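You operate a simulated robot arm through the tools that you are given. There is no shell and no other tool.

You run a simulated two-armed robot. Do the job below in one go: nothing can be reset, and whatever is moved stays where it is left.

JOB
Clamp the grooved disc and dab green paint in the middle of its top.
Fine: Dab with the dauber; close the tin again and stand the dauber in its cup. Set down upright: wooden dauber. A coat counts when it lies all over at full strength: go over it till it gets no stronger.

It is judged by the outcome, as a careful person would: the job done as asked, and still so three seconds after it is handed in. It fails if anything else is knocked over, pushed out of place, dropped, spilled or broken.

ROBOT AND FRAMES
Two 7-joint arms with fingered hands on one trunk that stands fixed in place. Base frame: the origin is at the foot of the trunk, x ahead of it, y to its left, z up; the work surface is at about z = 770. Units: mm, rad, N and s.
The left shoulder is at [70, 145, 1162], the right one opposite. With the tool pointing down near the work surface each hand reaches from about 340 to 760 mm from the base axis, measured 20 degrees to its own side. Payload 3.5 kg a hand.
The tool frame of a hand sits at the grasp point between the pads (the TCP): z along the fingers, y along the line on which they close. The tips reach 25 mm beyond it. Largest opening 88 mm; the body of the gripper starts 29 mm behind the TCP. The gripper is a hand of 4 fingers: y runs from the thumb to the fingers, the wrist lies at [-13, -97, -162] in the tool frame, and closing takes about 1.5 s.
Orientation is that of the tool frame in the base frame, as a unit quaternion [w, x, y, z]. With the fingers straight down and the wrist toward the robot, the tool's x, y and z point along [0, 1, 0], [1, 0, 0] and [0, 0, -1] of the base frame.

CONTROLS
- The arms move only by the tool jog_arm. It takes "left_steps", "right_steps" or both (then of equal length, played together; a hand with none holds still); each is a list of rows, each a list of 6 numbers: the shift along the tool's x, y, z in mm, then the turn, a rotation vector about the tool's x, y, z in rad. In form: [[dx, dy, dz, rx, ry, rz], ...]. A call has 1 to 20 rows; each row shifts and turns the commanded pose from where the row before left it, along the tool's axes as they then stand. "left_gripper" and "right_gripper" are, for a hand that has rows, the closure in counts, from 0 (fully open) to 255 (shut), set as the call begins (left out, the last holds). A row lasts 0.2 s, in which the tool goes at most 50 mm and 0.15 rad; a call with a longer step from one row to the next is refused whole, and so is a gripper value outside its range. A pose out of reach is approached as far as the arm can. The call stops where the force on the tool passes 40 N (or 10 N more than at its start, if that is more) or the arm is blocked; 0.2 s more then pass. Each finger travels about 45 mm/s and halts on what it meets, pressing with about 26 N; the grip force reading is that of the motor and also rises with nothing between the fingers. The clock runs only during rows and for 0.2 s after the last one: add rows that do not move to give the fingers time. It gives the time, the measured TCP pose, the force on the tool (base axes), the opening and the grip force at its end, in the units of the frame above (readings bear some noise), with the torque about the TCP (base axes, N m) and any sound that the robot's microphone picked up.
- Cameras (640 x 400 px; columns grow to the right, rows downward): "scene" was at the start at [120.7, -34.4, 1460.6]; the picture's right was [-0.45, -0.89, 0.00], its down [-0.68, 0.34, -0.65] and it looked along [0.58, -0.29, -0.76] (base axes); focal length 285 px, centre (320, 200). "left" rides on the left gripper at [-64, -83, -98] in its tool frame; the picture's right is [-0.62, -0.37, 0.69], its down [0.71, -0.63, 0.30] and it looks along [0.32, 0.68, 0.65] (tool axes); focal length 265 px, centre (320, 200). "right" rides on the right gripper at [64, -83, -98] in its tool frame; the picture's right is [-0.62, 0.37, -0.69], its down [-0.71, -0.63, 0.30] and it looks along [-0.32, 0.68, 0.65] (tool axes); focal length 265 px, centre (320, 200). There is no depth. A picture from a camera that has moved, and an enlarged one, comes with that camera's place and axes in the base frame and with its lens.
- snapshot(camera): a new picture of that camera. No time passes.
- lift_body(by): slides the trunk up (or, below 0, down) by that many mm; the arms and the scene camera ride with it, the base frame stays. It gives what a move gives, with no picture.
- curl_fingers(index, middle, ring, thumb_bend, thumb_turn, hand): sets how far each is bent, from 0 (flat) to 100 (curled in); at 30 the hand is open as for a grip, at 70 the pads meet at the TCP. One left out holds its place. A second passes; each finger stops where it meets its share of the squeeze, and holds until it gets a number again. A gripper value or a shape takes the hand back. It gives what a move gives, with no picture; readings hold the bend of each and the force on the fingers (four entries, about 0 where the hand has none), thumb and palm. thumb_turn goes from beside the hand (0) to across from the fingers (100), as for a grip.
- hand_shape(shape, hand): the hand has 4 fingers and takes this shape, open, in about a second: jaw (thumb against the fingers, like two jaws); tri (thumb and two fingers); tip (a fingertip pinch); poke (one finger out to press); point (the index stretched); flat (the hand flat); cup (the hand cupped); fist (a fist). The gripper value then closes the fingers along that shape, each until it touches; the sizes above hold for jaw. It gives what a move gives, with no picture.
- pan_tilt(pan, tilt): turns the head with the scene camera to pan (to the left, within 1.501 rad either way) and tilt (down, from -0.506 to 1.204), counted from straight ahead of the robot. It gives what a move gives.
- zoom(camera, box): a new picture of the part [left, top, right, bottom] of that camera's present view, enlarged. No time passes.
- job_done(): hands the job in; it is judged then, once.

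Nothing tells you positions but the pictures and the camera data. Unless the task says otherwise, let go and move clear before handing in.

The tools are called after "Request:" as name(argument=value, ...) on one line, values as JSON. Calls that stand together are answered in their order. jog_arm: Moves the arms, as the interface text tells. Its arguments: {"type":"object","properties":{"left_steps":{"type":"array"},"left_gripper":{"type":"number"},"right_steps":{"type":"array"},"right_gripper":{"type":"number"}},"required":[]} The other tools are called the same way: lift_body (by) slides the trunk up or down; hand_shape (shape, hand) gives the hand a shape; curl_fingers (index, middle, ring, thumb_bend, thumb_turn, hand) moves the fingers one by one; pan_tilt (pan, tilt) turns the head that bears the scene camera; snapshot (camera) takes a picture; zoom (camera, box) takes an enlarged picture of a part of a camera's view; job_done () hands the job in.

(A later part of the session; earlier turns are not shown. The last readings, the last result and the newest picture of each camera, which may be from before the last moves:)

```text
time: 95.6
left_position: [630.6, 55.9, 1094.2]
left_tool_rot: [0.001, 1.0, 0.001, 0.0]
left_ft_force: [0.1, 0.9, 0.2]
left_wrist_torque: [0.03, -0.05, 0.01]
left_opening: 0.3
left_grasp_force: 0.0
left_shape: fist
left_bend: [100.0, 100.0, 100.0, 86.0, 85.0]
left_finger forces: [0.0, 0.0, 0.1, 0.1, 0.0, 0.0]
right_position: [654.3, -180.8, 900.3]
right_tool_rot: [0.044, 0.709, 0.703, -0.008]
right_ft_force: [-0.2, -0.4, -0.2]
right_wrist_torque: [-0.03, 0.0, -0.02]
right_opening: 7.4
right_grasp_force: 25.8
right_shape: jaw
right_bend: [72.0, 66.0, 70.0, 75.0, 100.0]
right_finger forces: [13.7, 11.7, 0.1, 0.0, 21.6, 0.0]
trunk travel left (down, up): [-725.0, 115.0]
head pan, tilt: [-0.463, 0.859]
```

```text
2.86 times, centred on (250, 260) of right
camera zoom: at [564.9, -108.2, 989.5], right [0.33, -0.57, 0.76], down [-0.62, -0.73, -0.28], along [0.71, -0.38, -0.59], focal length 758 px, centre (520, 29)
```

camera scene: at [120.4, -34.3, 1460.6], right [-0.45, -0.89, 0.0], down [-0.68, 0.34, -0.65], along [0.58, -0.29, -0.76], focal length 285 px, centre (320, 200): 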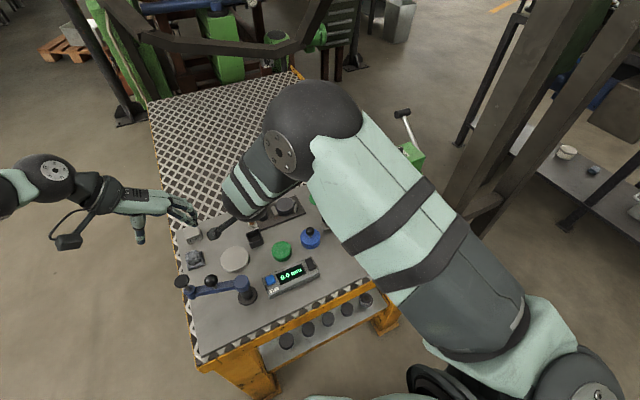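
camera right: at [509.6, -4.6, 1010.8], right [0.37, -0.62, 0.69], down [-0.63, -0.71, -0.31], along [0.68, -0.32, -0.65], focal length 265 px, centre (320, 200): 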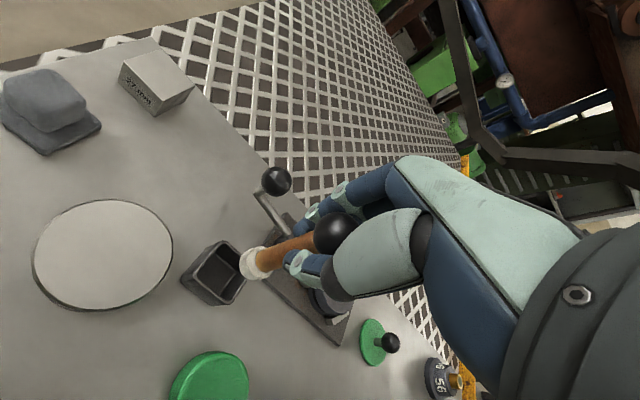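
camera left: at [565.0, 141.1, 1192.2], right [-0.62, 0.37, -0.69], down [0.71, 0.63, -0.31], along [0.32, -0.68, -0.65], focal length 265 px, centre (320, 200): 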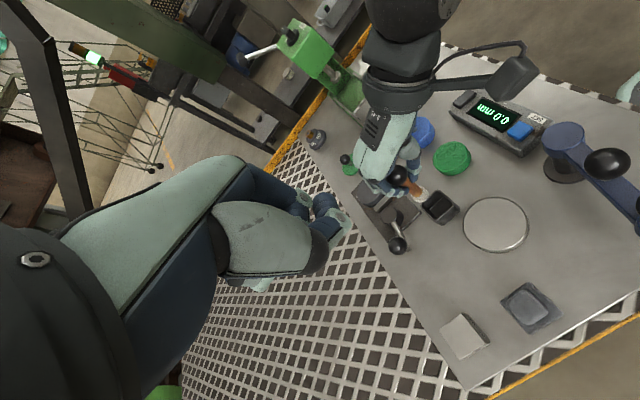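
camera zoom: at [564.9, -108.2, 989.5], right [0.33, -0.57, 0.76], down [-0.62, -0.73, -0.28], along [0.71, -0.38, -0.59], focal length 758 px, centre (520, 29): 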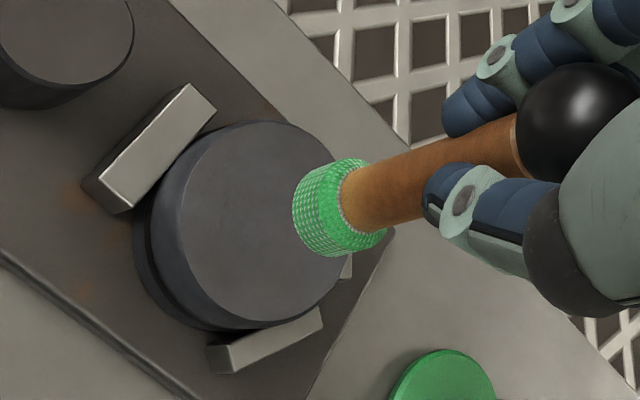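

The pad will land within a few millimetres of centre. I trim the tilt slightly, shift 2 mm and come down close to the disc to check.

Request:
jog_arm(right_steps=[[0.1, 0.5, 10, 0, 0.02, 0], [0.1, 0.5, 10, 0, 0, 0], [0, 0, 0, 0, 0, 0]])

Request:
zoom(camera="left", box=[350, 150, 430, 215])

Request:
zoom(camera="scene", box=[260, 180, 308, 220])

Request:
zoom(camera="right", box=[180, 190, 308, 310])

```text
time: 96.4
left_position: [630.8, 56.9, 1094.4]
left_tool_rot: [0.0, 1.0, 0.001, -0.001]
left_ft_force: [0.5, -0.3, -0.4]
left_wrist_torque: [0.02, 0.0, 0.0]
left_opening: 0.0
left_grasp_force: 0.0
left_shape: fist
left_bend: [100.0, 100.0, 100.0, 86.0, 85.0]
left_finger forces: [0.0, 0.0, 0.0, 0.0, 0.0, 0.1]
right_position: [655.7, -180.2, 880.2]
right_tool_rot: [0.037, 0.709, 0.704, -0.001]
right_ft_force: [-1.1, -0.1, -0.2]
right_wrist_torque: [0.02, 0.0, -0.01]
right_opening: 7.5
right_grasp_force: 25.5
right_shape: jaw
right_bend: [72.0, 66.0, 70.0, 75.0, 100.0]
right_finger forces: [13.8, 11.9, 0.1, 0.1, 21.6, 0.0]
trunk travel left (down, up): [-725.0, 115.0]
head pan, tilt: [-0.463, 0.859]
```

```text
6.15 times, centred on (390, 182) of left
camera zoom: at [565.3, 140.1, 1192.3], right [-0.62, 0.37, -0.69], down [0.71, 0.63, -0.3], along [0.32, -0.68, -0.65], focal length 1633 px, centre (-111, 308)
```

zoom: 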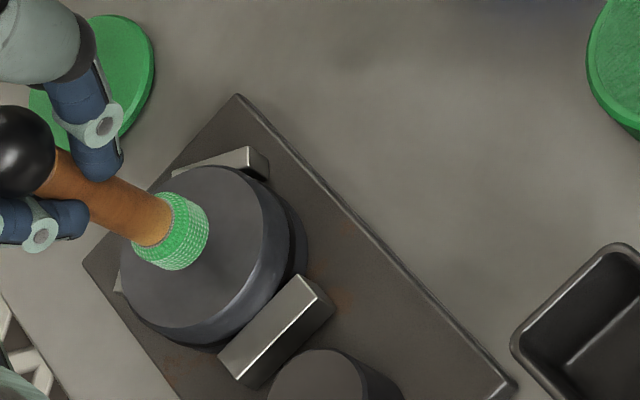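

```text
10.00 times, centred on (284, 200) of scene
camera zoom: at [120.7, -34.3, 1460.6], right [-0.45, -0.89, 0.0], down [-0.68, 0.34, -0.65], along [0.58, -0.29, -0.76], focal length 2850 px, centre (680, 200)
```

zoom: 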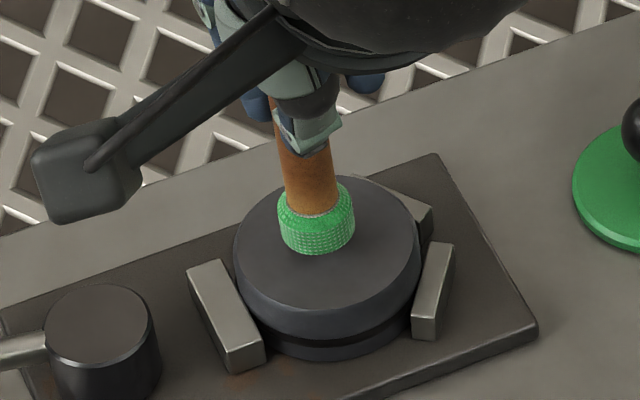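

```text
3.33 times, centred on (244, 250) of right
camera zoom: at [566.8, -110.7, 971.0], right [0.33, -0.58, 0.74], down [-0.62, -0.73, -0.3], along [0.71, -0.36, -0.6], focal length 885 px, centre (573, 33)
```

zoom: 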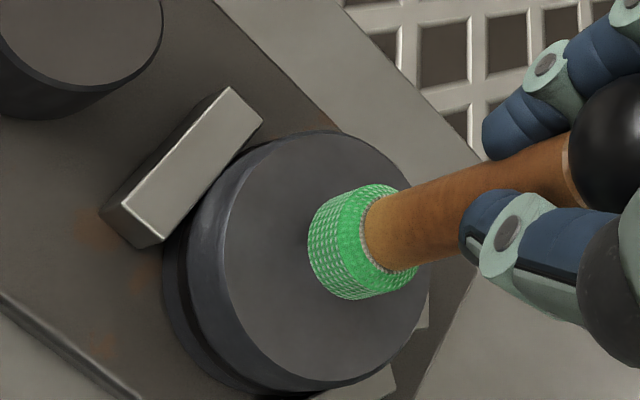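

Request:
jog_arm(right_steps=[[0.15, -0.15, 3, 0, 0, 0], [0.1, -0.1, 1.5, 0, 0, 0], [0, 0, 0, 0, 0, 0]])

Request:
jog_arm(right_steps=[[0.05, -0.05, 1, 0, 0, 0], [0.05, -0.05, 1, 0, 0, 0], [0, 0, 0, 0, 0, 0]])

Request:
zoom(camera="scene", box=[260, 180, 308, 220])

```text
time: 97.2
left_position: [628.9, 56.3, 1094.7]
left_tool_rot: [0.001, 1.0, 0.0, -0.001]
left_ft_force: [1.0, 0.0, 0.0]
left_wrist_torque: [0.0, -0.03, 0.01]
left_opening: 0.1
left_grasp_force: 0.0
left_shape: fist
left_bend: [100.0, 100.0, 100.0, 86.0, 85.0]
left_finger forces: [0.1, 0.1, 0.0, 0.0, 0.0, 0.0]
right_position: [655.2, -180.4, 876.4]
right_tool_rot: [0.039, 0.708, 0.705, -0.001]
right_ft_force: [0.4, -0.1, -1.0]
right_wrist_torque: [-0.02, 0.0, -0.01]
right_opening: 7.6
right_grasp_force: 25.9
right_shape: jaw
right_bend: [72.0, 66.0, 70.0, 75.0, 100.0]
right_finger forces: [13.7, 11.8, 0.0, 0.1, 21.6, 0.1]
trunk travel left (down, up): [-725.0, 115.0]
head pan, tilt: [-0.463, 0.859]
```

```text
time: 98.0
left_position: [629.6, 55.3, 1094.8]
left_tool_rot: [0.0, 1.0, 0.001, 0.0]
left_ft_force: [-0.2, -0.1, 0.1]
left_wrist_torque: [0.0, 0.01, 0.01]
left_opening: 0.0
left_grasp_force: 0.0
left_shape: fist
left_bend: [100.0, 100.0, 100.0, 86.0, 85.0]
left_finger forces: [0.0, 0.1, 0.1, 0.0, 0.0, 0.0]
right_position: [656.3, -179.8, 874.5]
right_tool_rot: [0.038, 0.709, 0.704, 0.0]
right_ft_force: [-0.2, 0.5, 2.7]
right_wrist_torque: [-0.02, -0.01, 0.0]
right_opening: 7.6
right_grasp_force: 25.9
right_shape: jaw
right_bend: [72.0, 66.0, 70.0, 75.0, 100.0]
right_finger forces: [13.6, 12.0, 0.0, 0.1, 22.0, 0.1]
trunk travel left (down, up): [-725.0, 115.0]
head pan, tilt: [-0.463, 0.859]
```

```text
10.00 times, centred on (284, 200) of scene
camera zoom: at [120.2, -34.2, 1460.7], right [-0.45, -0.89, 0.0], down [-0.68, 0.34, -0.65], along [0.58, -0.29, -0.76], focal length 2850 px, centre (680, 200)
```

zoom: 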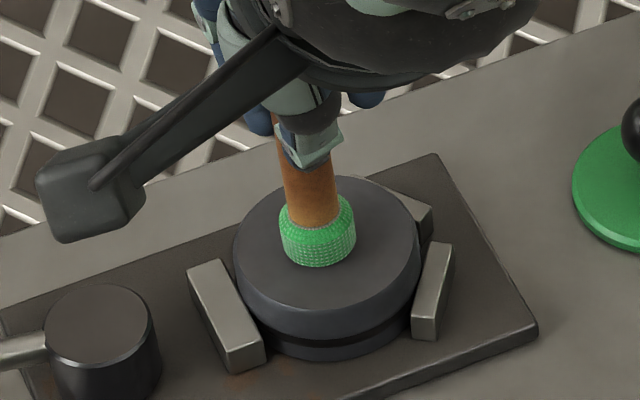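

The pad is just touching, at 2.7 N. I check centring from the other two views before pressing.

Request:
zoom(camera="left", box=[350, 155, 414, 205])

Request:
zoom(camera="right", box=[180, 190, 308, 310])

```text
8.00 times, centred on (382, 180) of left
camera zoom: at [564.9, 140.2, 1192.5], right [-0.62, 0.37, -0.69], down [0.71, 0.63, -0.3], along [0.33, -0.68, -0.65], focal length 2123 px, centre (-176, 360)
```

zoom: 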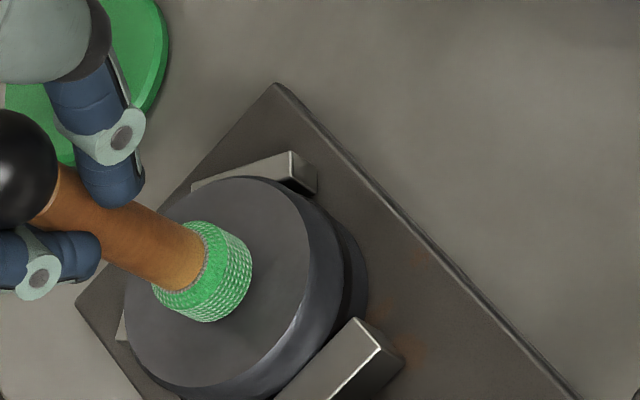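

```text
3.33 times, centred on (244, 250) of right
camera zoom: at [566.8, -110.6, 964.6], right [0.33, -0.58, 0.74], down [-0.62, -0.73, -0.3], along [0.72, -0.36, -0.6], focal length 885 px, centre (573, 33)
```

zoom: 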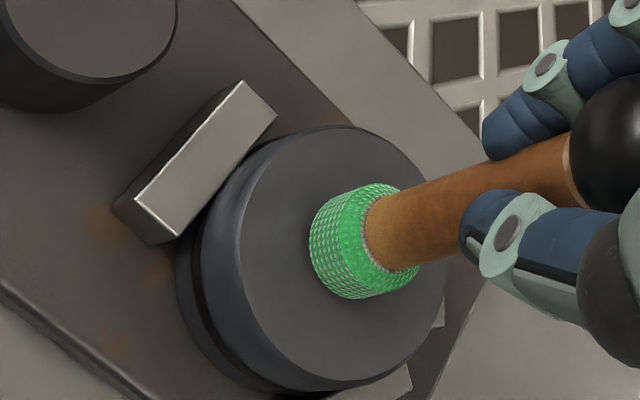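

The pad sits about 2.7 mm too far out in x. I lift a little, shift back and press.

Request:
jog_arm(right_steps=[[-0.15, 0.15, -3, 0, 0, 0], [0.5, -2.7, 0, 0, 0, 0], [0.15, -0.15, 3, 0, 0, 0], [0.03, -0.03, 0.6, 0, 0, 0], [0, 0, 0, 0, 0, 0]])

Request:
zoom(camera="scene", box=[260, 180, 308, 220])

Request:
zoom(camera="right", box=[180, 190, 308, 310])

```text
time: 99.2
left_position: [630.0, 56.4, 1095.0]
left_tool_rot: [0.0, 1.0, -0.001, 0.0]
left_ft_force: [-0.2, 0.1, 1.1]
left_wrist_torque: [-0.01, -0.03, -0.01]
left_opening: 0.1
left_grasp_force: 0.0
left_shape: fist
left_bend: [100.0, 100.0, 100.0, 86.0, 85.0]
left_finger forces: [0.0, 0.0, 0.0, 0.1, 0.1, 0.0]
right_position: [651.7, -179.6, 874.3]
right_tool_rot: [0.039, 0.709, 0.704, 0.001]
right_ft_force: [-0.9, -0.2, 4.8]
right_wrist_torque: [0.0, -0.03, -0.01]
right_opening: 7.4
right_grasp_force: 26.4
right_shape: jaw
right_bend: [72.0, 66.0, 70.0, 75.0, 100.0]
right_finger forces: [13.7, 12.1, 0.1, 0.0, 22.6, 0.0]
trunk travel left (down, up): [-725.0, 115.0]
head pan, tilt: [-0.463, 0.859]
```

```text
10.00 times, centred on (284, 200) of scene
camera zoom: at [119.7, -34.1, 1460.8], right [-0.45, -0.89, 0.0], down [-0.68, 0.34, -0.65], along [0.58, -0.29, -0.76], focal length 2850 px, centre (680, 200)
```

zoom: 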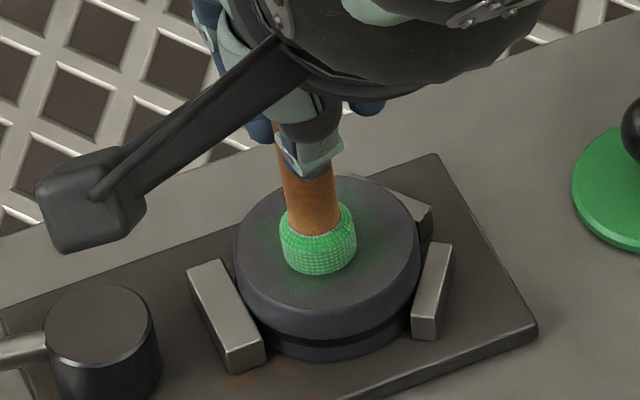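

```text
3.33 times, centred on (244, 250) of right
camera zoom: at [563.9, -109.6, 964.3], right [0.33, -0.58, 0.74], down [-0.62, -0.73, -0.3], along [0.72, -0.36, -0.6], focal length 885 px, centre (573, 33)
```

zoom: 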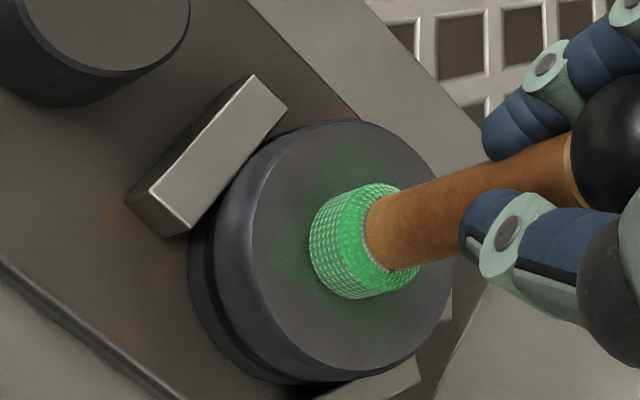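

Green has begun to show on the top. I lift a little to see the patch.

Request:
jog_arm(right_steps=[[-0.5, 0.5, -10, 0, 0, 0], [-1.0, 1.0, -20, 0, 0, 0], [0, 0, 0, 0, 0, 0]])

Request:
zoom(camera="scene", box=[260, 180, 308, 220])

Request:
zoom(camera="right", box=[160, 190, 288, 310])

Request:
zoom(camera="left", box=[350, 155, 414, 205])

```text
time: 100.0
left_position: [631.4, 56.3, 1093.7]
left_tool_rot: [-0.001, 1.0, 0.001, 0.0]
left_ft_force: [0.1, 0.4, 0.5]
left_wrist_torque: [0.01, 0.02, -0.01]
left_opening: 0.0
left_grasp_force: 0.2
left_shape: fist
left_bend: [100.0, 100.0, 100.0, 86.0, 85.0]
left_finger forces: [0.0, 0.1, 0.0, 0.0, 0.0, 0.1]
right_position: [652.6, -179.3, 902.6]
right_tool_rot: [0.037, 0.709, 0.704, -0.001]
right_ft_force: [0.5, 1.0, -0.1]
right_wrist_torque: [-0.02, 0.01, -0.02]
right_opening: 7.6
right_grasp_force: 26.6
right_shape: jaw
right_bend: [72.0, 66.0, 70.0, 75.0, 100.0]
right_finger forces: [13.9, 12.0, 0.0, 0.1, 21.5, 0.0]
trunk travel left (down, up): [-725.0, 115.0]
head pan, tilt: [-0.463, 0.859]
```

```text
10.00 times, centred on (284, 200) of scene
camera zoom: at [121.5, -34.5, 1460.5], right [-0.45, -0.89, 0.0], down [-0.68, 0.34, -0.65], along [0.58, -0.29, -0.76], focal length 2850 px, centre (680, 200)
```

zoom: 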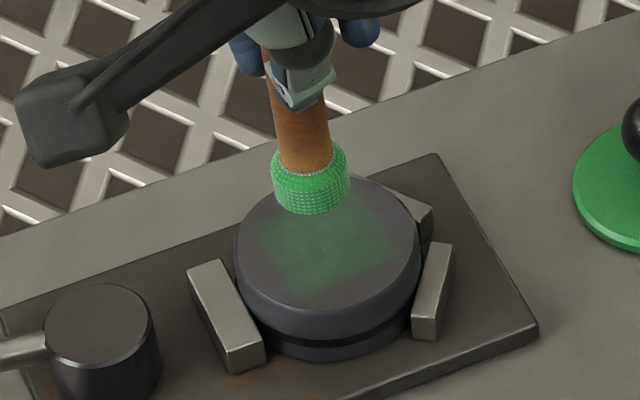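

```text
3.33 times, centred on (224, 250) of right
camera zoom: at [564.3, -110.1, 992.8], right [0.33, -0.58, 0.74], down [-0.62, -0.73, -0.3], along [0.71, -0.36, -0.6], focal length 885 px, centre (640, 33)
```

zoom: 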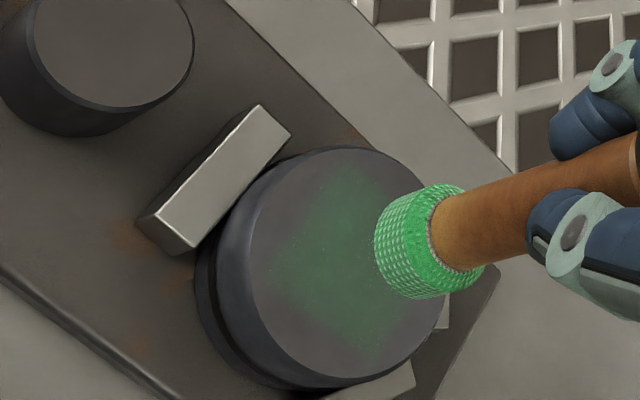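

```text
8.00 times, centred on (382, 180) of left
camera zoom: at [565.9, 140.0, 1192.0], right [-0.62, 0.37, -0.69], down [0.71, 0.63, -0.3], along [0.32, -0.68, -0.65], focal length 2123 px, centre (-176, 360)
```

zoom: 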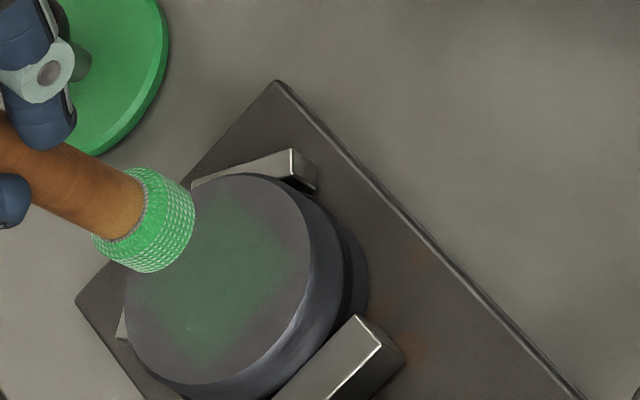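

A faint square green patch lies right in the middle of the top. I dab several more times at the same spot.

Request:
jog_arm(right_steps=[[0.8, -0.75, 15, 0, 0, 0], [0.75, -0.7, 14, 0, 0, 0], [0.1, -0.1, 1.8, 0, 0, 0], [0, 0, 0, 0, 0, 0], [-0.2, 0.2, -4, 0, 0, 0], [0.2, -0.2, 4, 0, 0, 0], [0, 0, 0, 0, 0, 0], [-0.2, 0.2, -4, 0, 0, 0], [0.2, -0.2, 4, 0, 0, 0], [0, 0, 0, 0, 0, 0], [-0.65, 0.6, -10.8, 0, 0, 0], [-1.0, 0.95, -20, 0, 0, 0], [0, 0, 0, 0, 0, 0]])

Request:
zoom(camera="right", box=[160, 190, 288, 310])

Request:
zoom(camera="left", box=[350, 155, 414, 205])

```text
time: 102.8
left_position: [631.0, 57.1, 1093.5]
left_tool_rot: [0.0, 1.0, 0.001, -0.001]
left_ft_force: [-0.5, -0.1, 0.6]
left_wrist_torque: [0.02, 0.0, -0.04]
left_opening: 0.1
left_grasp_force: 0.1
left_shape: fist
left_bend: [100.0, 100.0, 100.0, 86.0, 85.0]
left_finger forces: [0.0, 0.0, 0.0, 0.0, 0.0, 0.0]
right_position: [653.7, -178.9, 901.4]
right_tool_rot: [0.036, 0.709, 0.705, -0.001]
right_ft_force: [-0.5, -0.1, -1.0]
right_wrist_torque: [0.03, 0.0, 0.02]
right_opening: 7.7
right_grasp_force: 26.4
right_shape: jaw
right_bend: [72.0, 66.0, 70.0, 75.0, 100.0]
right_finger forces: [14.1, 12.2, 0.0, 0.0, 21.5, 0.1]
trunk travel left (down, up): [-725.0, 115.0]
head pan, tilt: [-0.463, 0.859]
```

```text
3.33 times, centred on (224, 250) of right
camera zoom: at [564.8, -109.4, 992.5], right [0.33, -0.58, 0.74], down [-0.62, -0.73, -0.3], along [0.71, -0.36, -0.6], focal length 885 px, centre (640, 33)
```

zoom: 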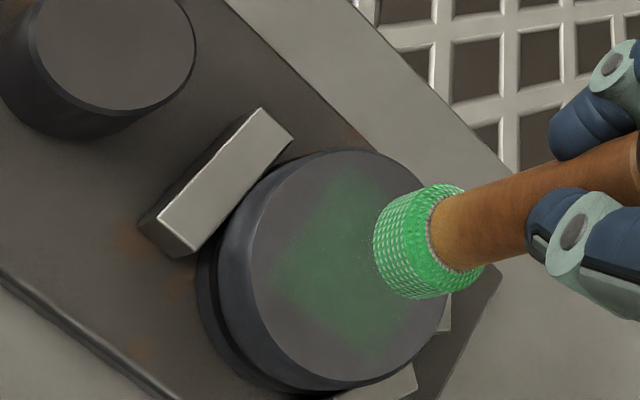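

```text
8.00 times, centred on (382, 180) of left
camera zoom: at [566.1, 139.9, 1191.9], right [-0.62, 0.37, -0.69], down [0.71, 0.63, -0.3], along [0.32, -0.68, -0.65], focal length 2123 px, centre (-176, 360)
```

zoom: 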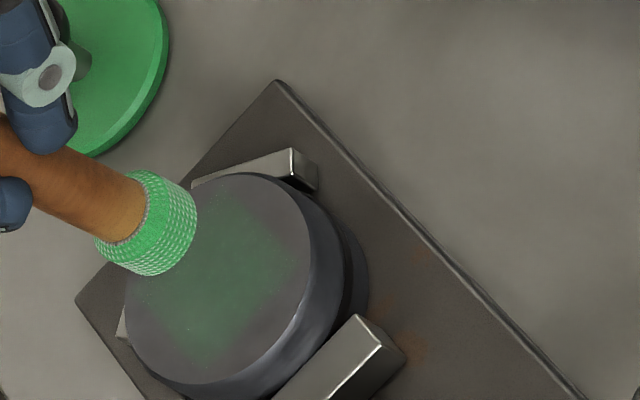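

No clear change from that, so the pad seems spent. I dip it again and come back above the disc.

Request:
jog_arm(right_steps=[[15.5, -33.3, -3.8, 0, 0, 0], [15.5, -33.3, -3.8, 0, 0, 0], [15.5, -33.3, -3.8, 0, 0, 0], [15.4, -33.4, -3.7, 0, 0, 0], [0.8, -0.77, 15, 0, 0, 0], [0.8, -0.77, 15, 0, 0, 0], [0.64, -0.61, 12, 0, 0, 0], [0.23, -0.22, 4.3, 0, 0, 0], [0, 0, 0, 0, 0, 0], [0, 0, 0, 0, 0, 0], [0, 0, 0, 0, 0, 0]])

Request:
zoom(camera="left", box=[380, 110, 500, 210])

```text
time: 105.2
left_position: [629.5, 56.0, 1095.5]
left_tool_rot: [0.0, 1.0, 0.0, 0.0]
left_ft_force: [0.3, 0.2, 0.4]
left_wrist_torque: [0.05, 0.03, -0.02]
left_opening: 0.0
left_grasp_force: 0.0
left_shape: fist
left_bend: [100.0, 100.0, 100.0, 86.0, 85.0]
left_finger forces: [0.0, 0.1, 0.1, 0.1, 0.0, 0.0]
right_position: [518.1, -114.7, 862.1]
right_tool_rot: [0.037, 0.709, 0.704, 0.0]
right_ft_force: [-1.0, 0.1, 6.9]
right_wrist_torque: [-0.02, -0.06, -0.01]
right_opening: 7.3
right_grasp_force: 25.7
right_shape: jaw
right_bend: [72.0, 66.0, 70.0, 76.0, 100.0]
right_finger forces: [14.2, 12.5, 0.0, 0.0, 23.1, 0.0]
trunk travel left (down, up): [-725.0, 115.0]
head pan, tilt: [-0.463, 0.859]
```

```text
4.00 times, centred on (440, 160) of left
camera zoom: at [564.2, 140.4, 1192.9], right [-0.62, 0.37, -0.69], down [0.71, 0.63, -0.3], along [0.33, -0.68, -0.65], focal length 1062 px, centre (-160, 360)
```

zoom: 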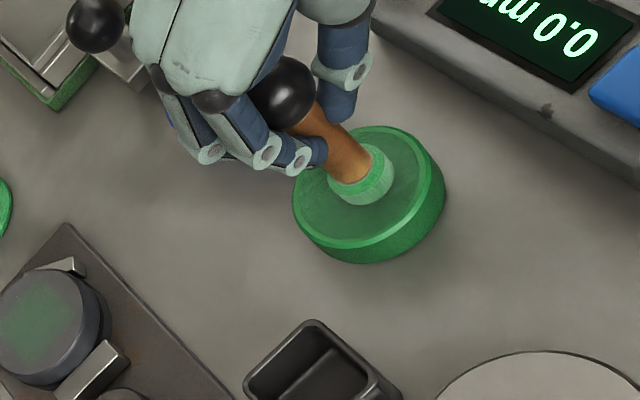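

Dipped. I return above the disc and dab once, pressing a little longer.

Request:
jog_arm(right_steps=[[-0.53, 0.51, -10, 0, 0, 0], [-1.07, 1.02, -20, 0, 0, 0], [-1.07, 1.02, -20, 0, 0, 0], [-15.25, 33.3, 4.7, 0, 0, 0], [-15.25, 33.3, 4.7, 0, 0, 0], [-15.25, 33.3, 4.7, 0, 0, 0], [-15.25, 33.2, 4.7, 0, 0, 0], [0.8, -0.77, 15, 0, 0, 0], [0.7, -0.66, 13, 0, 0, 0], [0, 0, 0, 0, 0, 0]])

Request:
zoom(camera="scene", box=[260, 180, 308, 220])

Request:
zoom(camera="right", box=[180, 190, 308, 310])

```text
time: 107.4
left_position: [631.0, 55.6, 1094.7]
left_tool_rot: [0.0, 1.0, 0.0, 0.0]
left_ft_force: [-0.1, 0.5, 1.2]
left_wrist_torque: [-0.03, -0.02, -0.04]
left_opening: 0.0
left_grasp_force: 0.1
left_shape: fist
left_bend: [100.0, 100.0, 100.0, 86.0, 85.0]
left_finger forces: [0.0, 0.1, 0.0, 0.0, 0.0, 0.0]
right_position: [652.0, -178.4, 875.2]
right_tool_rot: [0.038, 0.709, 0.704, 0.0]
right_ft_force: [-0.6, -0.3, -0.3]
right_wrist_torque: [0.02, 0.01, -0.02]
right_opening: 7.5
right_grasp_force: 26.1
right_shape: jaw
right_bend: [72.0, 66.0, 70.0, 76.0, 100.0]
right_finger forces: [14.3, 12.5, 0.1, 0.0, 21.3, 0.1]
trunk travel left (down, up): [-725.0, 115.0]
head pan, tilt: [-0.463, 0.859]
```

```text
10.00 times, centred on (284, 200) of scene
camera zoom: at [121.1, -34.6, 1460.6], right [-0.45, -0.89, 0.0], down [-0.68, 0.34, -0.65], along [0.58, -0.29, -0.76], focal length 2850 px, centre (680, 200)
```

zoom: 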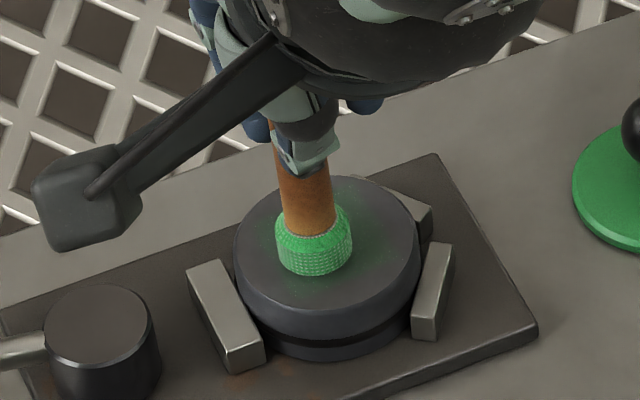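

```text
3.33 times, centred on (244, 250) of right
camera zoom: at [564.0, -109.0, 965.6], right [0.33, -0.58, 0.74], down [-0.62, -0.73, -0.3], along [0.71, -0.36, -0.6], focal length 885 px, centre (573, 33)
```

zoom: 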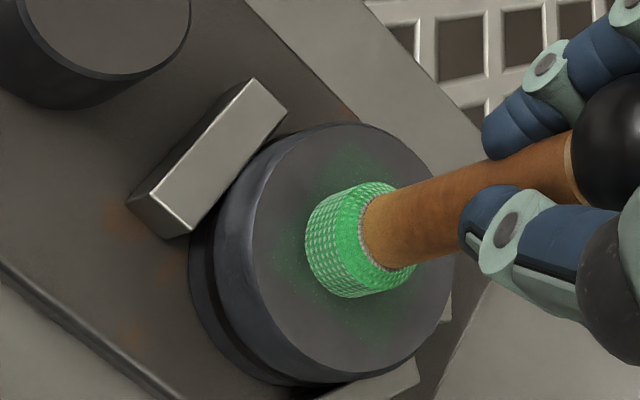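

Request:
jog_arm(right_steps=[[-2.8, -0.6, 0, 0, 0, 0], [0.06, -0.06, 1.2, 0, 0, 0], [0.06, -0.06, 1.2, 0, 0, 0], [0, 0, 0, 0, 0, 0], [0, 0, 0, 0, 0, 0], [0, 0, 0, 0, 0, 0], [0, 0, 0, 0, 0, 0]])

Request:
jog_arm(right_steps=[[-0.53, 0.51, -10, 0, 0, 0], [-1.07, 1.02, -20, 0, 0, 0], [0, 0, 0, 0, 0, 0]])

Request:
zoom(camera="scene", box=[260, 180, 308, 220])

Request:
zoom(camera="right", box=[160, 190, 288, 310])

Request:
zoom(camera="left", box=[350, 155, 414, 205])

```text
time: 109.0
left_position: [629.1, 57.0, 1094.9]
left_tool_rot: [0.001, 1.0, 0.001, 0.0]
left_ft_force: [0.6, 0.1, -0.2]
left_wrist_torque: [0.0, 0.0, 0.01]
left_opening: 0.0
left_grasp_force: 0.1
left_shape: fist
left_bend: [100.0, 100.0, 100.0, 86.0, 85.0]
left_finger forces: [0.0, 0.0, 0.0, 0.0, 0.0, 0.0]
right_position: [651.1, -182.0, 874.4]
right_tool_rot: [0.039, 0.709, 0.704, 0.0]
right_ft_force: [-1.4, 0.6, 5.3]
right_wrist_torque: [0.0, -0.05, 0.03]
right_opening: 7.6
right_grasp_force: 25.7
right_shape: jaw
right_bend: [72.0, 66.0, 70.0, 76.0, 100.0]
right_finger forces: [14.1, 12.9, 0.0, 0.1, 22.6, 0.0]
trunk travel left (down, up): [-725.0, 115.0]
head pan, tilt: [-0.463, 0.859]
```

```text
time: 109.8
left_position: [631.7, 56.0, 1094.0]
left_tool_rot: [0.0, 1.0, 0.001, 0.001]
left_ft_force: [-0.3, 0.5, 0.0]
left_wrist_torque: [-0.02, -0.01, -0.03]
left_opening: 0.0
left_grasp_force: 0.1
left_shape: fist
left_bend: [100.0, 100.0, 100.0, 86.0, 85.0]
left_finger forces: [0.0, 0.0, 0.0, 0.1, 0.0, 0.1]
right_position: [651.4, -180.9, 902.4]
right_tool_rot: [0.037, 0.709, 0.704, -0.002]
right_ft_force: [0.3, 0.8, -1.1]
right_wrist_torque: [-0.02, -0.01, 0.0]
right_opening: 7.3
right_grasp_force: 25.6
right_shape: jaw
right_bend: [72.0, 66.0, 70.0, 76.0, 100.0]
right_finger forces: [14.3, 12.6, 0.0, 0.1, 21.4, 0.1]
trunk travel left (down, up): [-725.0, 115.0]
head pan, tilt: [-0.463, 0.859]
```

```text
10.00 times, centred on (284, 200) of scene
camera zoom: at [121.5, -34.5, 1460.5], right [-0.45, -0.89, 0.0], down [-0.68, 0.34, -0.65], along [0.58, -0.29, -0.76], focal length 2850 px, centre (680, 200)
```

zoom: 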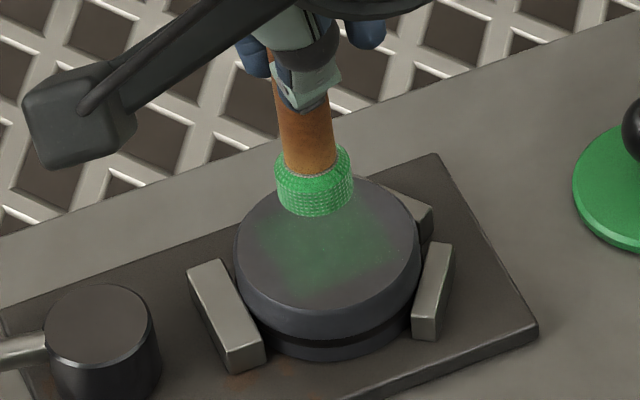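

```text
3.33 times, centred on (224, 250) of right
camera zoom: at [563.4, -111.5, 992.5], right [0.33, -0.58, 0.74], down [-0.62, -0.73, -0.3], along [0.71, -0.36, -0.6], focal length 885 px, centre (640, 33)
```

zoom: 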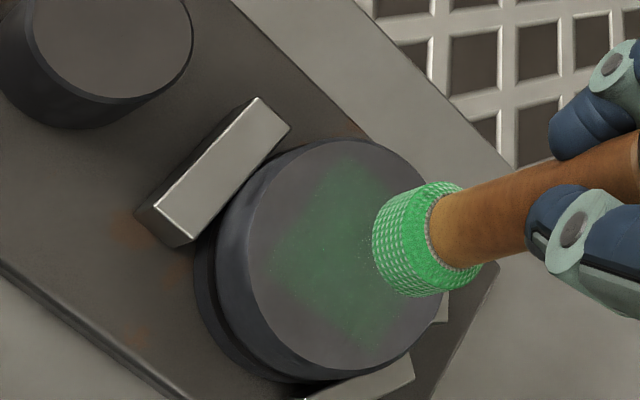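

```text
8.00 times, centred on (382, 180) of left
camera zoom: at [565.9, 140.0, 1192.0], right [-0.62, 0.37, -0.69], down [0.71, 0.63, -0.3], along [0.32, -0.68, -0.65], focal length 2123 px, centre (-176, 360)
```

zoom: 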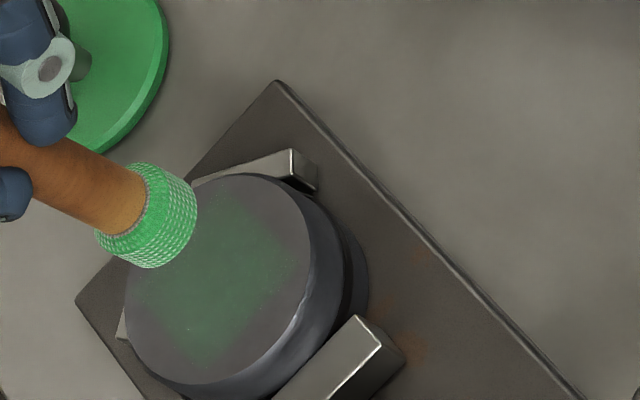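

Request:
zoom(camera="scene", box=[282, 195, 302, 212])

Request:
zoom(camera="left", box=[365, 175, 395, 200])

Request:
zoom(camera="left", box=[355, 165, 385, 190])

```text
16.00 times, centred on (292, 204) of scene
camera zoom: at [121.5, -34.5, 1460.5], right [-0.45, -0.89, 0.0], down [-0.68, 0.34, -0.65], along [0.58, -0.29, -0.76], focal length 4560 px, centre (768, 144)
```

zoom: 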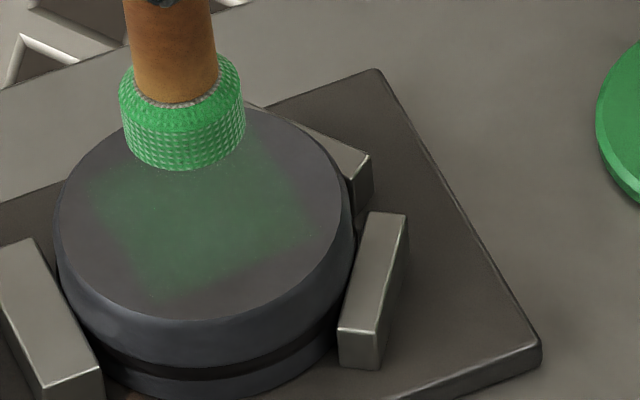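

```text
16.00 times, centred on (380, 188) of left
camera zoom: at [565.9, 140.0, 1192.0], right [-0.62, 0.37, -0.69], down [0.71, 0.63, -0.3], along [0.32, -0.68, -0.65], focal length 4246 px, centre (-640, 400)
```

zoom: 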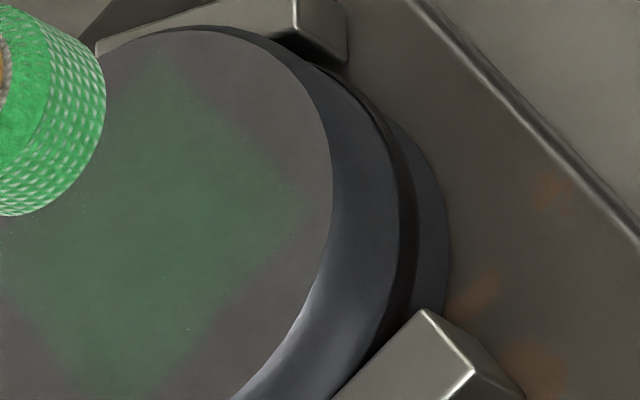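

```text
16.00 times, centred on (370, 178) of left
camera zoom: at [565.9, 140.0, 1192.0], right [-0.62, 0.37, -0.69], down [0.71, 0.63, -0.3], along [0.32, -0.68, -0.65], focal length 4246 px, centre (-480, 560)
```

zoom: 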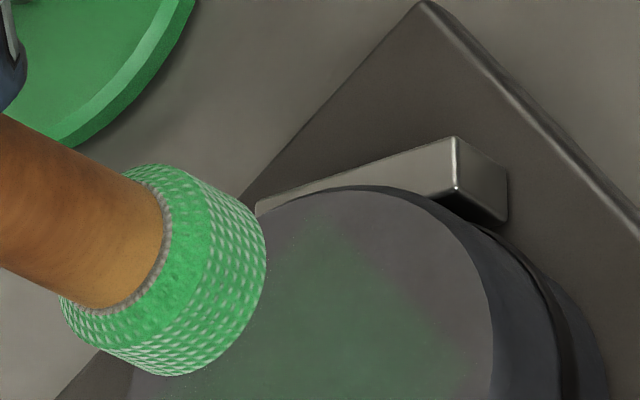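

The paint looks like an even wash over a square about 32 mm wide, more than the 23 mm pad covers in one dab. So the coat probably needs dabbing over the whole patch. I work across it in a grid, starting with four spots.

Request:
jog_arm(right_steps=[[-9.3, -7.5, 0.1, 0, 0, 0], [0.72, -0.69, 13.5, 0, 0, 0], [0.69, -0.66, 13, 0, 0, 0], [0.19, -0.18, 3.5, 0, 0, 0], [0, 0, 0, 0, 0, 0], [-0.19, 0.18, -3.5, 0, 0, 0], [9, 0, -0.49, 0, 0, 0], [0.19, -0.18, 3.5, 0, 0, 0], [0, 0, 0, 0, 0, 0], [-0.19, 0.18, -3.5, 0, 0, 0], [9, 0, -0.49, 0, 0, 0], [0.19, -0.18, 3.5, 0, 0, 0], [0, 0, 0, 0, 0, 0], [-0.19, 0.18, -3.5, 0, 0, 0], [0, 9, 0.46, 0, 0, 0], [0.19, -0.18, 3.5, 0, 0, 0], [0, 0, 0, 0, 0, 0], [-0.19, 0.18, -3.5, 0, 0, 0], [-1.4, 1.35, -26.5, 0, 0, 0], [0, 0, 0, 0, 0, 0]])

Request:
zoom(camera="scene", box=[260, 180, 308, 220])

Request:
zoom(camera="left", box=[350, 155, 414, 205])

```text
time: 114.0
left_position: [630.8, 55.9, 1094.3]
left_tool_rot: [0.0, 1.0, 0.001, -0.001]
left_ft_force: [-0.3, -0.4, 0.5]
left_wrist_torque: [-0.01, 0.03, 0.01]
left_opening: 0.0
left_grasp_force: 0.1
left_shape: fist
left_bend: [100.0, 100.0, 100.0, 86.0, 85.0]
left_finger forces: [0.0, 0.1, 0.0, 0.1, 0.0, 0.1]
right_position: [654.5, -172.1, 900.8]
right_tool_rot: [0.039, 0.709, 0.704, -0.001]
right_ft_force: [0.2, -0.4, -1.2]
right_wrist_torque: [0.01, 0.01, -0.02]
right_opening: 7.3
right_grasp_force: 25.8
right_shape: jaw
right_bend: [72.0, 66.0, 70.0, 76.0, 100.0]
right_finger forces: [14.5, 13.0, 0.0, 0.0, 21.3, 0.0]
trunk travel left (down, up): [-725.0, 115.0]
head pan, tilt: [-0.463, 0.859]
```

```text
10.00 times, centred on (284, 200) of scene
camera zoom: at [121.3, -34.5, 1460.5], right [-0.45, -0.89, 0.0], down [-0.68, 0.34, -0.65], along [0.58, -0.29, -0.76], focal length 2850 px, centre (680, 200)
```

zoom: 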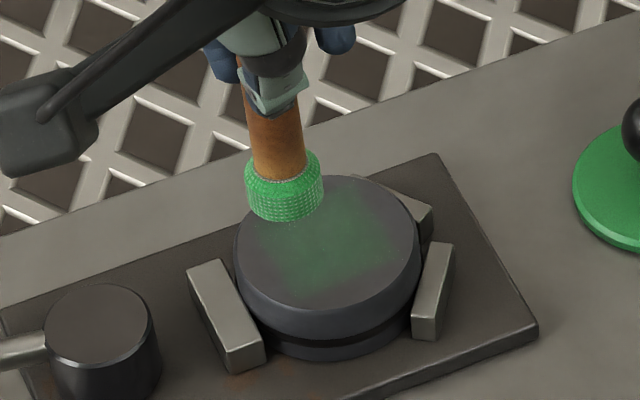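

```text
8.00 times, centred on (382, 180) of left
camera zoom: at [565.8, 140.0, 1192.0], right [-0.62, 0.37, -0.69], down [0.71, 0.63, -0.3], along [0.32, -0.68, -0.65], focal length 2123 px, centre (-176, 360)
```

zoom: 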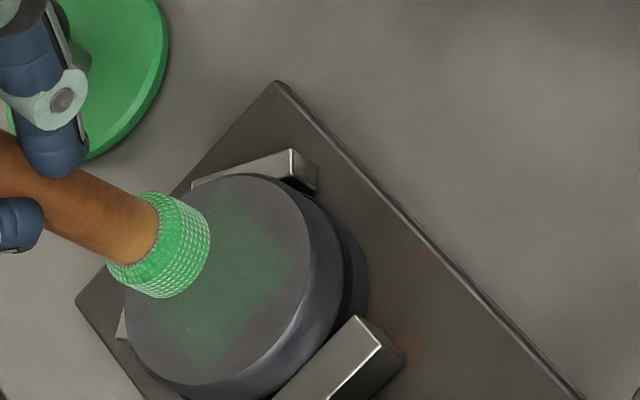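

Request:
zoom(camera="scene", box=[282, 195, 302, 212])

Request:
zoom(camera="left", box=[365, 175, 395, 200])

```text
16.00 times, centred on (292, 204) of scene
camera zoom: at [121.3, -34.5, 1460.5], right [-0.45, -0.89, 0.0], down [-0.68, 0.34, -0.65], along [0.58, -0.29, -0.76], focal length 4560 px, centre (768, 144)
```

zoom: 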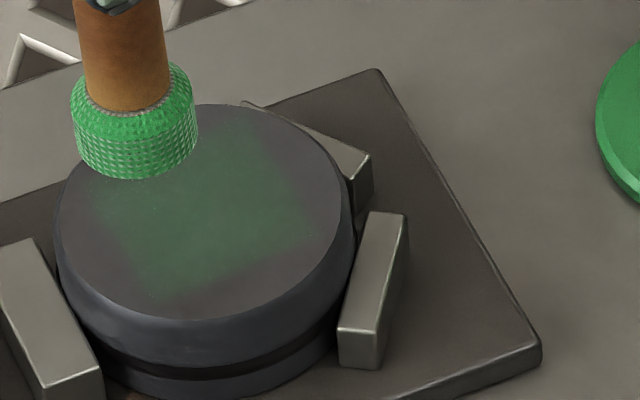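

```text
16.00 times, centred on (380, 188) of left
camera zoom: at [565.8, 140.0, 1192.0], right [-0.62, 0.37, -0.69], down [0.71, 0.63, -0.3], along [0.32, -0.68, -0.65], focal length 4246 px, centre (-640, 400)
```

zoom: 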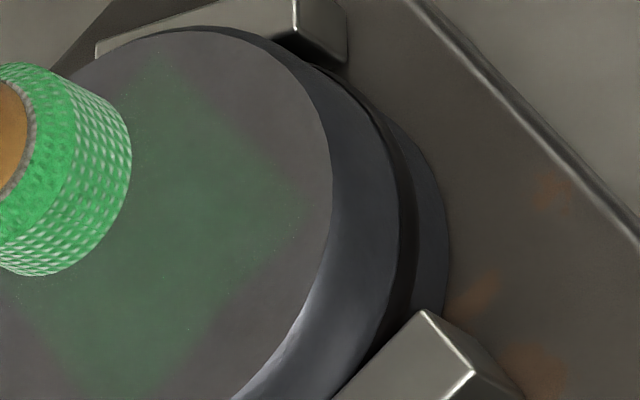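

The wash may have strengthened slightly, but I can't tell for sure. I hold the pad longer at two new spots on the far side to see the effect.

Request:
jog_arm(right_steps=[[0, 9, 0.46, 0, 0, 0], [0.72, -0.69, 13.5, 0, 0, 0], [0.69, -0.66, 13, 0, 0, 0], [0.19, -0.18, 3.5, 0, 0, 0], [0, 0, 0, 0, 0, 0], [0, 0, 0, 0, 0, 0], [0, 0, 0, 0, 0, 0], [0, 0, 0, 0, 0, 0], [0, 0, 0, 0, 0, 0], [-0.19, 0.18, -3.5, 0, 0, 0], [-9, 0, 0.49, 0, 0, 0], [0.19, -0.18, 3.5, 0, 0, 0], [0, 0, 0, 0, 0, 0], [0, 0, 0, 0, 0, 0], [0, 0, 0, 0, 0, 0], [0, 0, 0, 0, 0, 0], [0, 0, 0, 0, 0, 0], [-0.19, 0.18, -3.5, 0, 0, 0], [-1.4, 1.35, -26.5, 0, 0, 0], [0, 0, 0, 0, 0, 0]])

Request:
zoom(camera="scene", box=[260, 180, 308, 220])

Request:
zoom(camera="left", box=[365, 175, 395, 200])

```text
time: 118.2
left_position: [630.8, 55.5, 1094.5]
left_tool_rot: [0.0, 1.0, 0.001, 0.0]
left_ft_force: [0.6, 0.4, 0.8]
left_wrist_torque: [-0.04, -0.01, 0.01]
left_opening: 0.0
left_grasp_force: 0.1
left_shape: fist
left_bend: [100.0, 100.0, 100.0, 86.0, 85.0]
left_finger forces: [0.1, 0.0, 0.0, 0.0, 0.0, 0.0]
right_position: [661.5, -181.7, 902.1]
right_tool_rot: [0.036, 0.709, 0.704, -0.002]
right_ft_force: [-0.6, 0.2, -0.4]
right_wrist_torque: [0.04, -0.01, -0.04]
right_opening: 7.2
right_grasp_force: 26.6
right_shape: jaw
right_bend: [72.0, 66.0, 70.0, 76.0, 100.0]
right_finger forces: [14.6, 13.2, 0.0, 0.0, 21.3, 0.0]
trunk travel left (down, up): [-725.0, 115.0]
head pan, tilt: [-0.463, 0.859]
```

```text
10.00 times, centred on (284, 200) of scene
camera zoom: at [121.1, -34.4, 1460.5], right [-0.45, -0.89, 0.0], down [-0.68, 0.34, -0.65], along [0.58, -0.29, -0.76], focal length 2850 px, centre (680, 200)
```

zoom: 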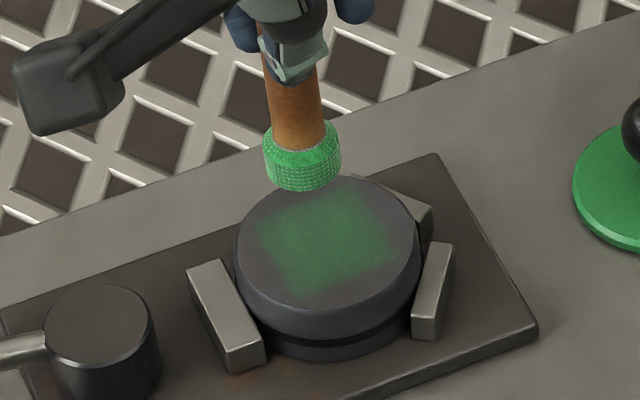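

```text
16.00 times, centred on (380, 188) of left
camera zoom: at [565.6, 140.0, 1192.1], right [-0.62, 0.37, -0.69], down [0.71, 0.63, -0.3], along [0.32, -0.68, -0.65], focal length 4246 px, centre (-640, 400)
```

zoom: 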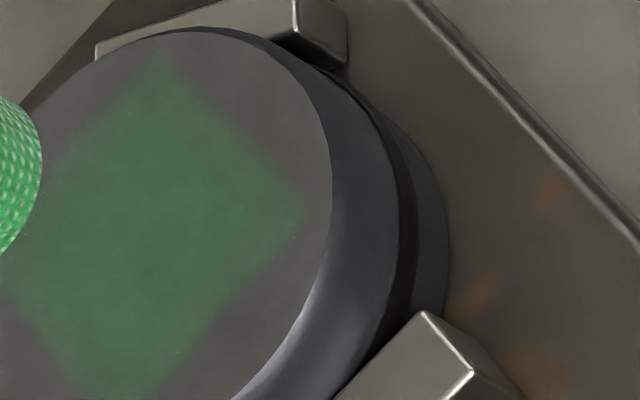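

Now it is clearly stronger. The strength follows how much of the patch has been gone over, so I continue round the grid with long holds.

Request:
jog_arm(right_steps=[[-9, 0, 0.49, 0, 0, 0], [0.72, -0.69, 13.5, 0, 0, 0], [0.69, -0.66, 13, 0, 0, 0], [0.19, -0.18, 3.5, 0, 0, 0], [0, 0, 0, 0, 0, 0], [0, 0, 0, 0, 0, 0], [0, 0, 0, 0, 0, 0], [0, 0, 0, 0, 0, 0], [0, 0, 0, 0, 0, 0], [-0.19, 0.18, -3.5, 0, 0, 0], [0, -9, -0.46, 0, 0, 0], [0.19, -0.18, 3.5, 0, 0, 0], [0, 0, 0, 0, 0, 0], [0, 0, 0, 0, 0, 0], [0, 0, 0, 0, 0, 0], [0, 0, 0, 0, 0, 0], [0, 0, 0, 0, 0, 0], [-0.19, 0.18, -3.5, 0, 0, 0], [0, 0, 0, 0, 0, 0]])

Request:
jog_arm(right_steps=[[0, -9, -0.46, 0, 0, 0], [0.19, -0.18, 3.5, 0, 0, 0], [0, 0, 0, 0, 0, 0], [0, 0, 0, 0, 0, 0], [0, 0, 0, 0, 0, 0], [0, 0, 0, 0, 0, 0], [-0.19, 0.18, -3.5, 0, 0, 0], [9, 0, -0.49, 0, 0, 0], [0.19, -0.18, 3.5, 0, 0, 0], [0, 0, 0, 0, 0, 0], [0, 0, 0, 0, 0, 0], [0, 0, 0, 0, 0, 0], [0, 0, 0, 0, 0, 0], [-0.19, 0.18, -3.5, 0, 0, 0], [-1.4, 1.35, -26.5, 0, 0, 0], [0, 0, 0, 0, 0, 0]])

Request:
zoom(camera="scene", box=[260, 180, 308, 220])

Request:
zoom(camera="left", box=[365, 175, 395, 200])

```text
time: 122.2
left_position: [629.6, 56.4, 1094.2]
left_tool_rot: [0.0, 1.0, 0.001, 0.0]
left_ft_force: [-0.8, -0.3, -0.1]
left_wrist_torque: [0.03, 0.06, -0.01]
left_opening: 0.1
left_grasp_force: 0.0
left_shape: fist
left_bend: [100.0, 100.0, 100.0, 86.0, 85.0]
left_finger forces: [0.1, 0.1, 0.0, 0.1, 0.1, 0.1]
right_position: [653.4, -190.6, 875.9]
right_tool_rot: [0.036, 0.708, 0.705, -0.002]
right_ft_force: [-0.4, 0.0, -0.6]
right_wrist_torque: [0.0, -0.01, 0.05]
right_opening: 7.2
right_grasp_force: 25.6
right_shape: jaw
right_bend: [72.0, 66.0, 70.0, 76.0, 100.0]
right_finger forces: [14.6, 13.3, 0.0, 0.1, 21.2, 0.0]
trunk travel left (down, up): [-725.0, 115.0]
head pan, tilt: [-0.463, 0.859]
```

```text
time: 125.6
left_position: [631.4, 55.9, 1094.3]
left_tool_rot: [0.0, 1.0, 0.001, -0.001]
left_ft_force: [0.2, -1.0, 0.9]
left_wrist_torque: [0.02, 0.01, 0.02]
left_opening: 0.2
left_grasp_force: 0.2
left_shape: fist
left_bend: [100.0, 100.0, 100.0, 86.0, 85.0]
left_finger forces: [0.0, 0.0, 0.1, 0.0, 0.0, 0.1]
right_position: [643.8, -181.6, 901.6]
right_tool_rot: [0.038, 0.709, 0.704, -0.001]
right_ft_force: [-0.6, -0.3, -0.8]
right_wrist_torque: [-0.01, -0.01, 0.01]
right_opening: 7.3
right_grasp_force: 26.1
right_shape: jaw
right_bend: [72.0, 66.0, 70.0, 76.0, 100.0]
right_finger forces: [14.7, 13.5, 0.0, 0.0, 21.1, 0.0]
trunk travel left (down, up): [-725.0, 115.0]
head pan, tilt: [-0.463, 0.859]
```

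```text
10.00 times, centred on (284, 200) of scene
camera zoom: at [121.0, -34.4, 1460.5], right [-0.45, -0.89, 0.0], down [-0.68, 0.34, -0.65], along [0.58, -0.29, -0.76], focal length 2850 px, centre (680, 200)
```

zoom: 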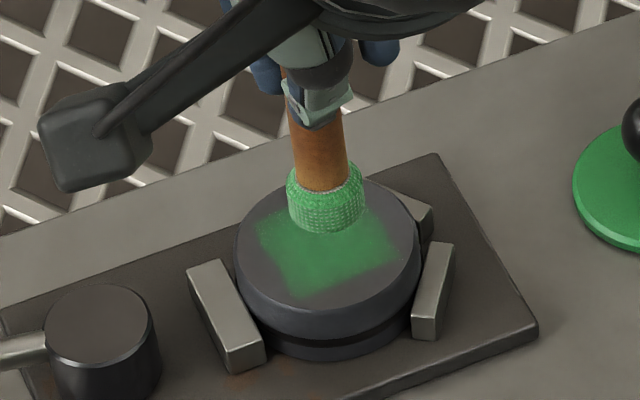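

```text
16.00 times, centred on (380, 188) of left
camera zoom: at [565.6, 140.1, 1192.1], right [-0.62, 0.37, -0.69], down [0.71, 0.63, -0.3], along [0.32, -0.68, -0.65], focal length 4246 px, centre (-640, 400)
```

zoom: 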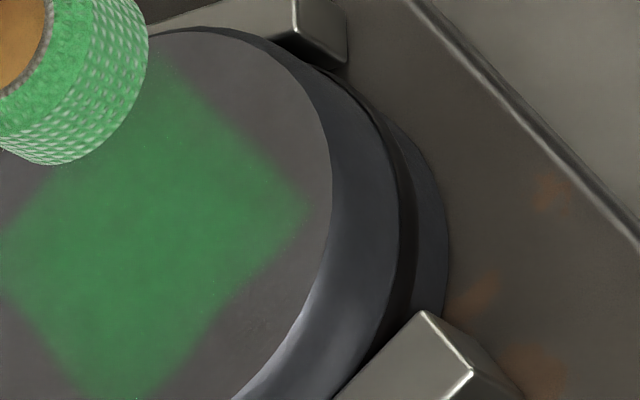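

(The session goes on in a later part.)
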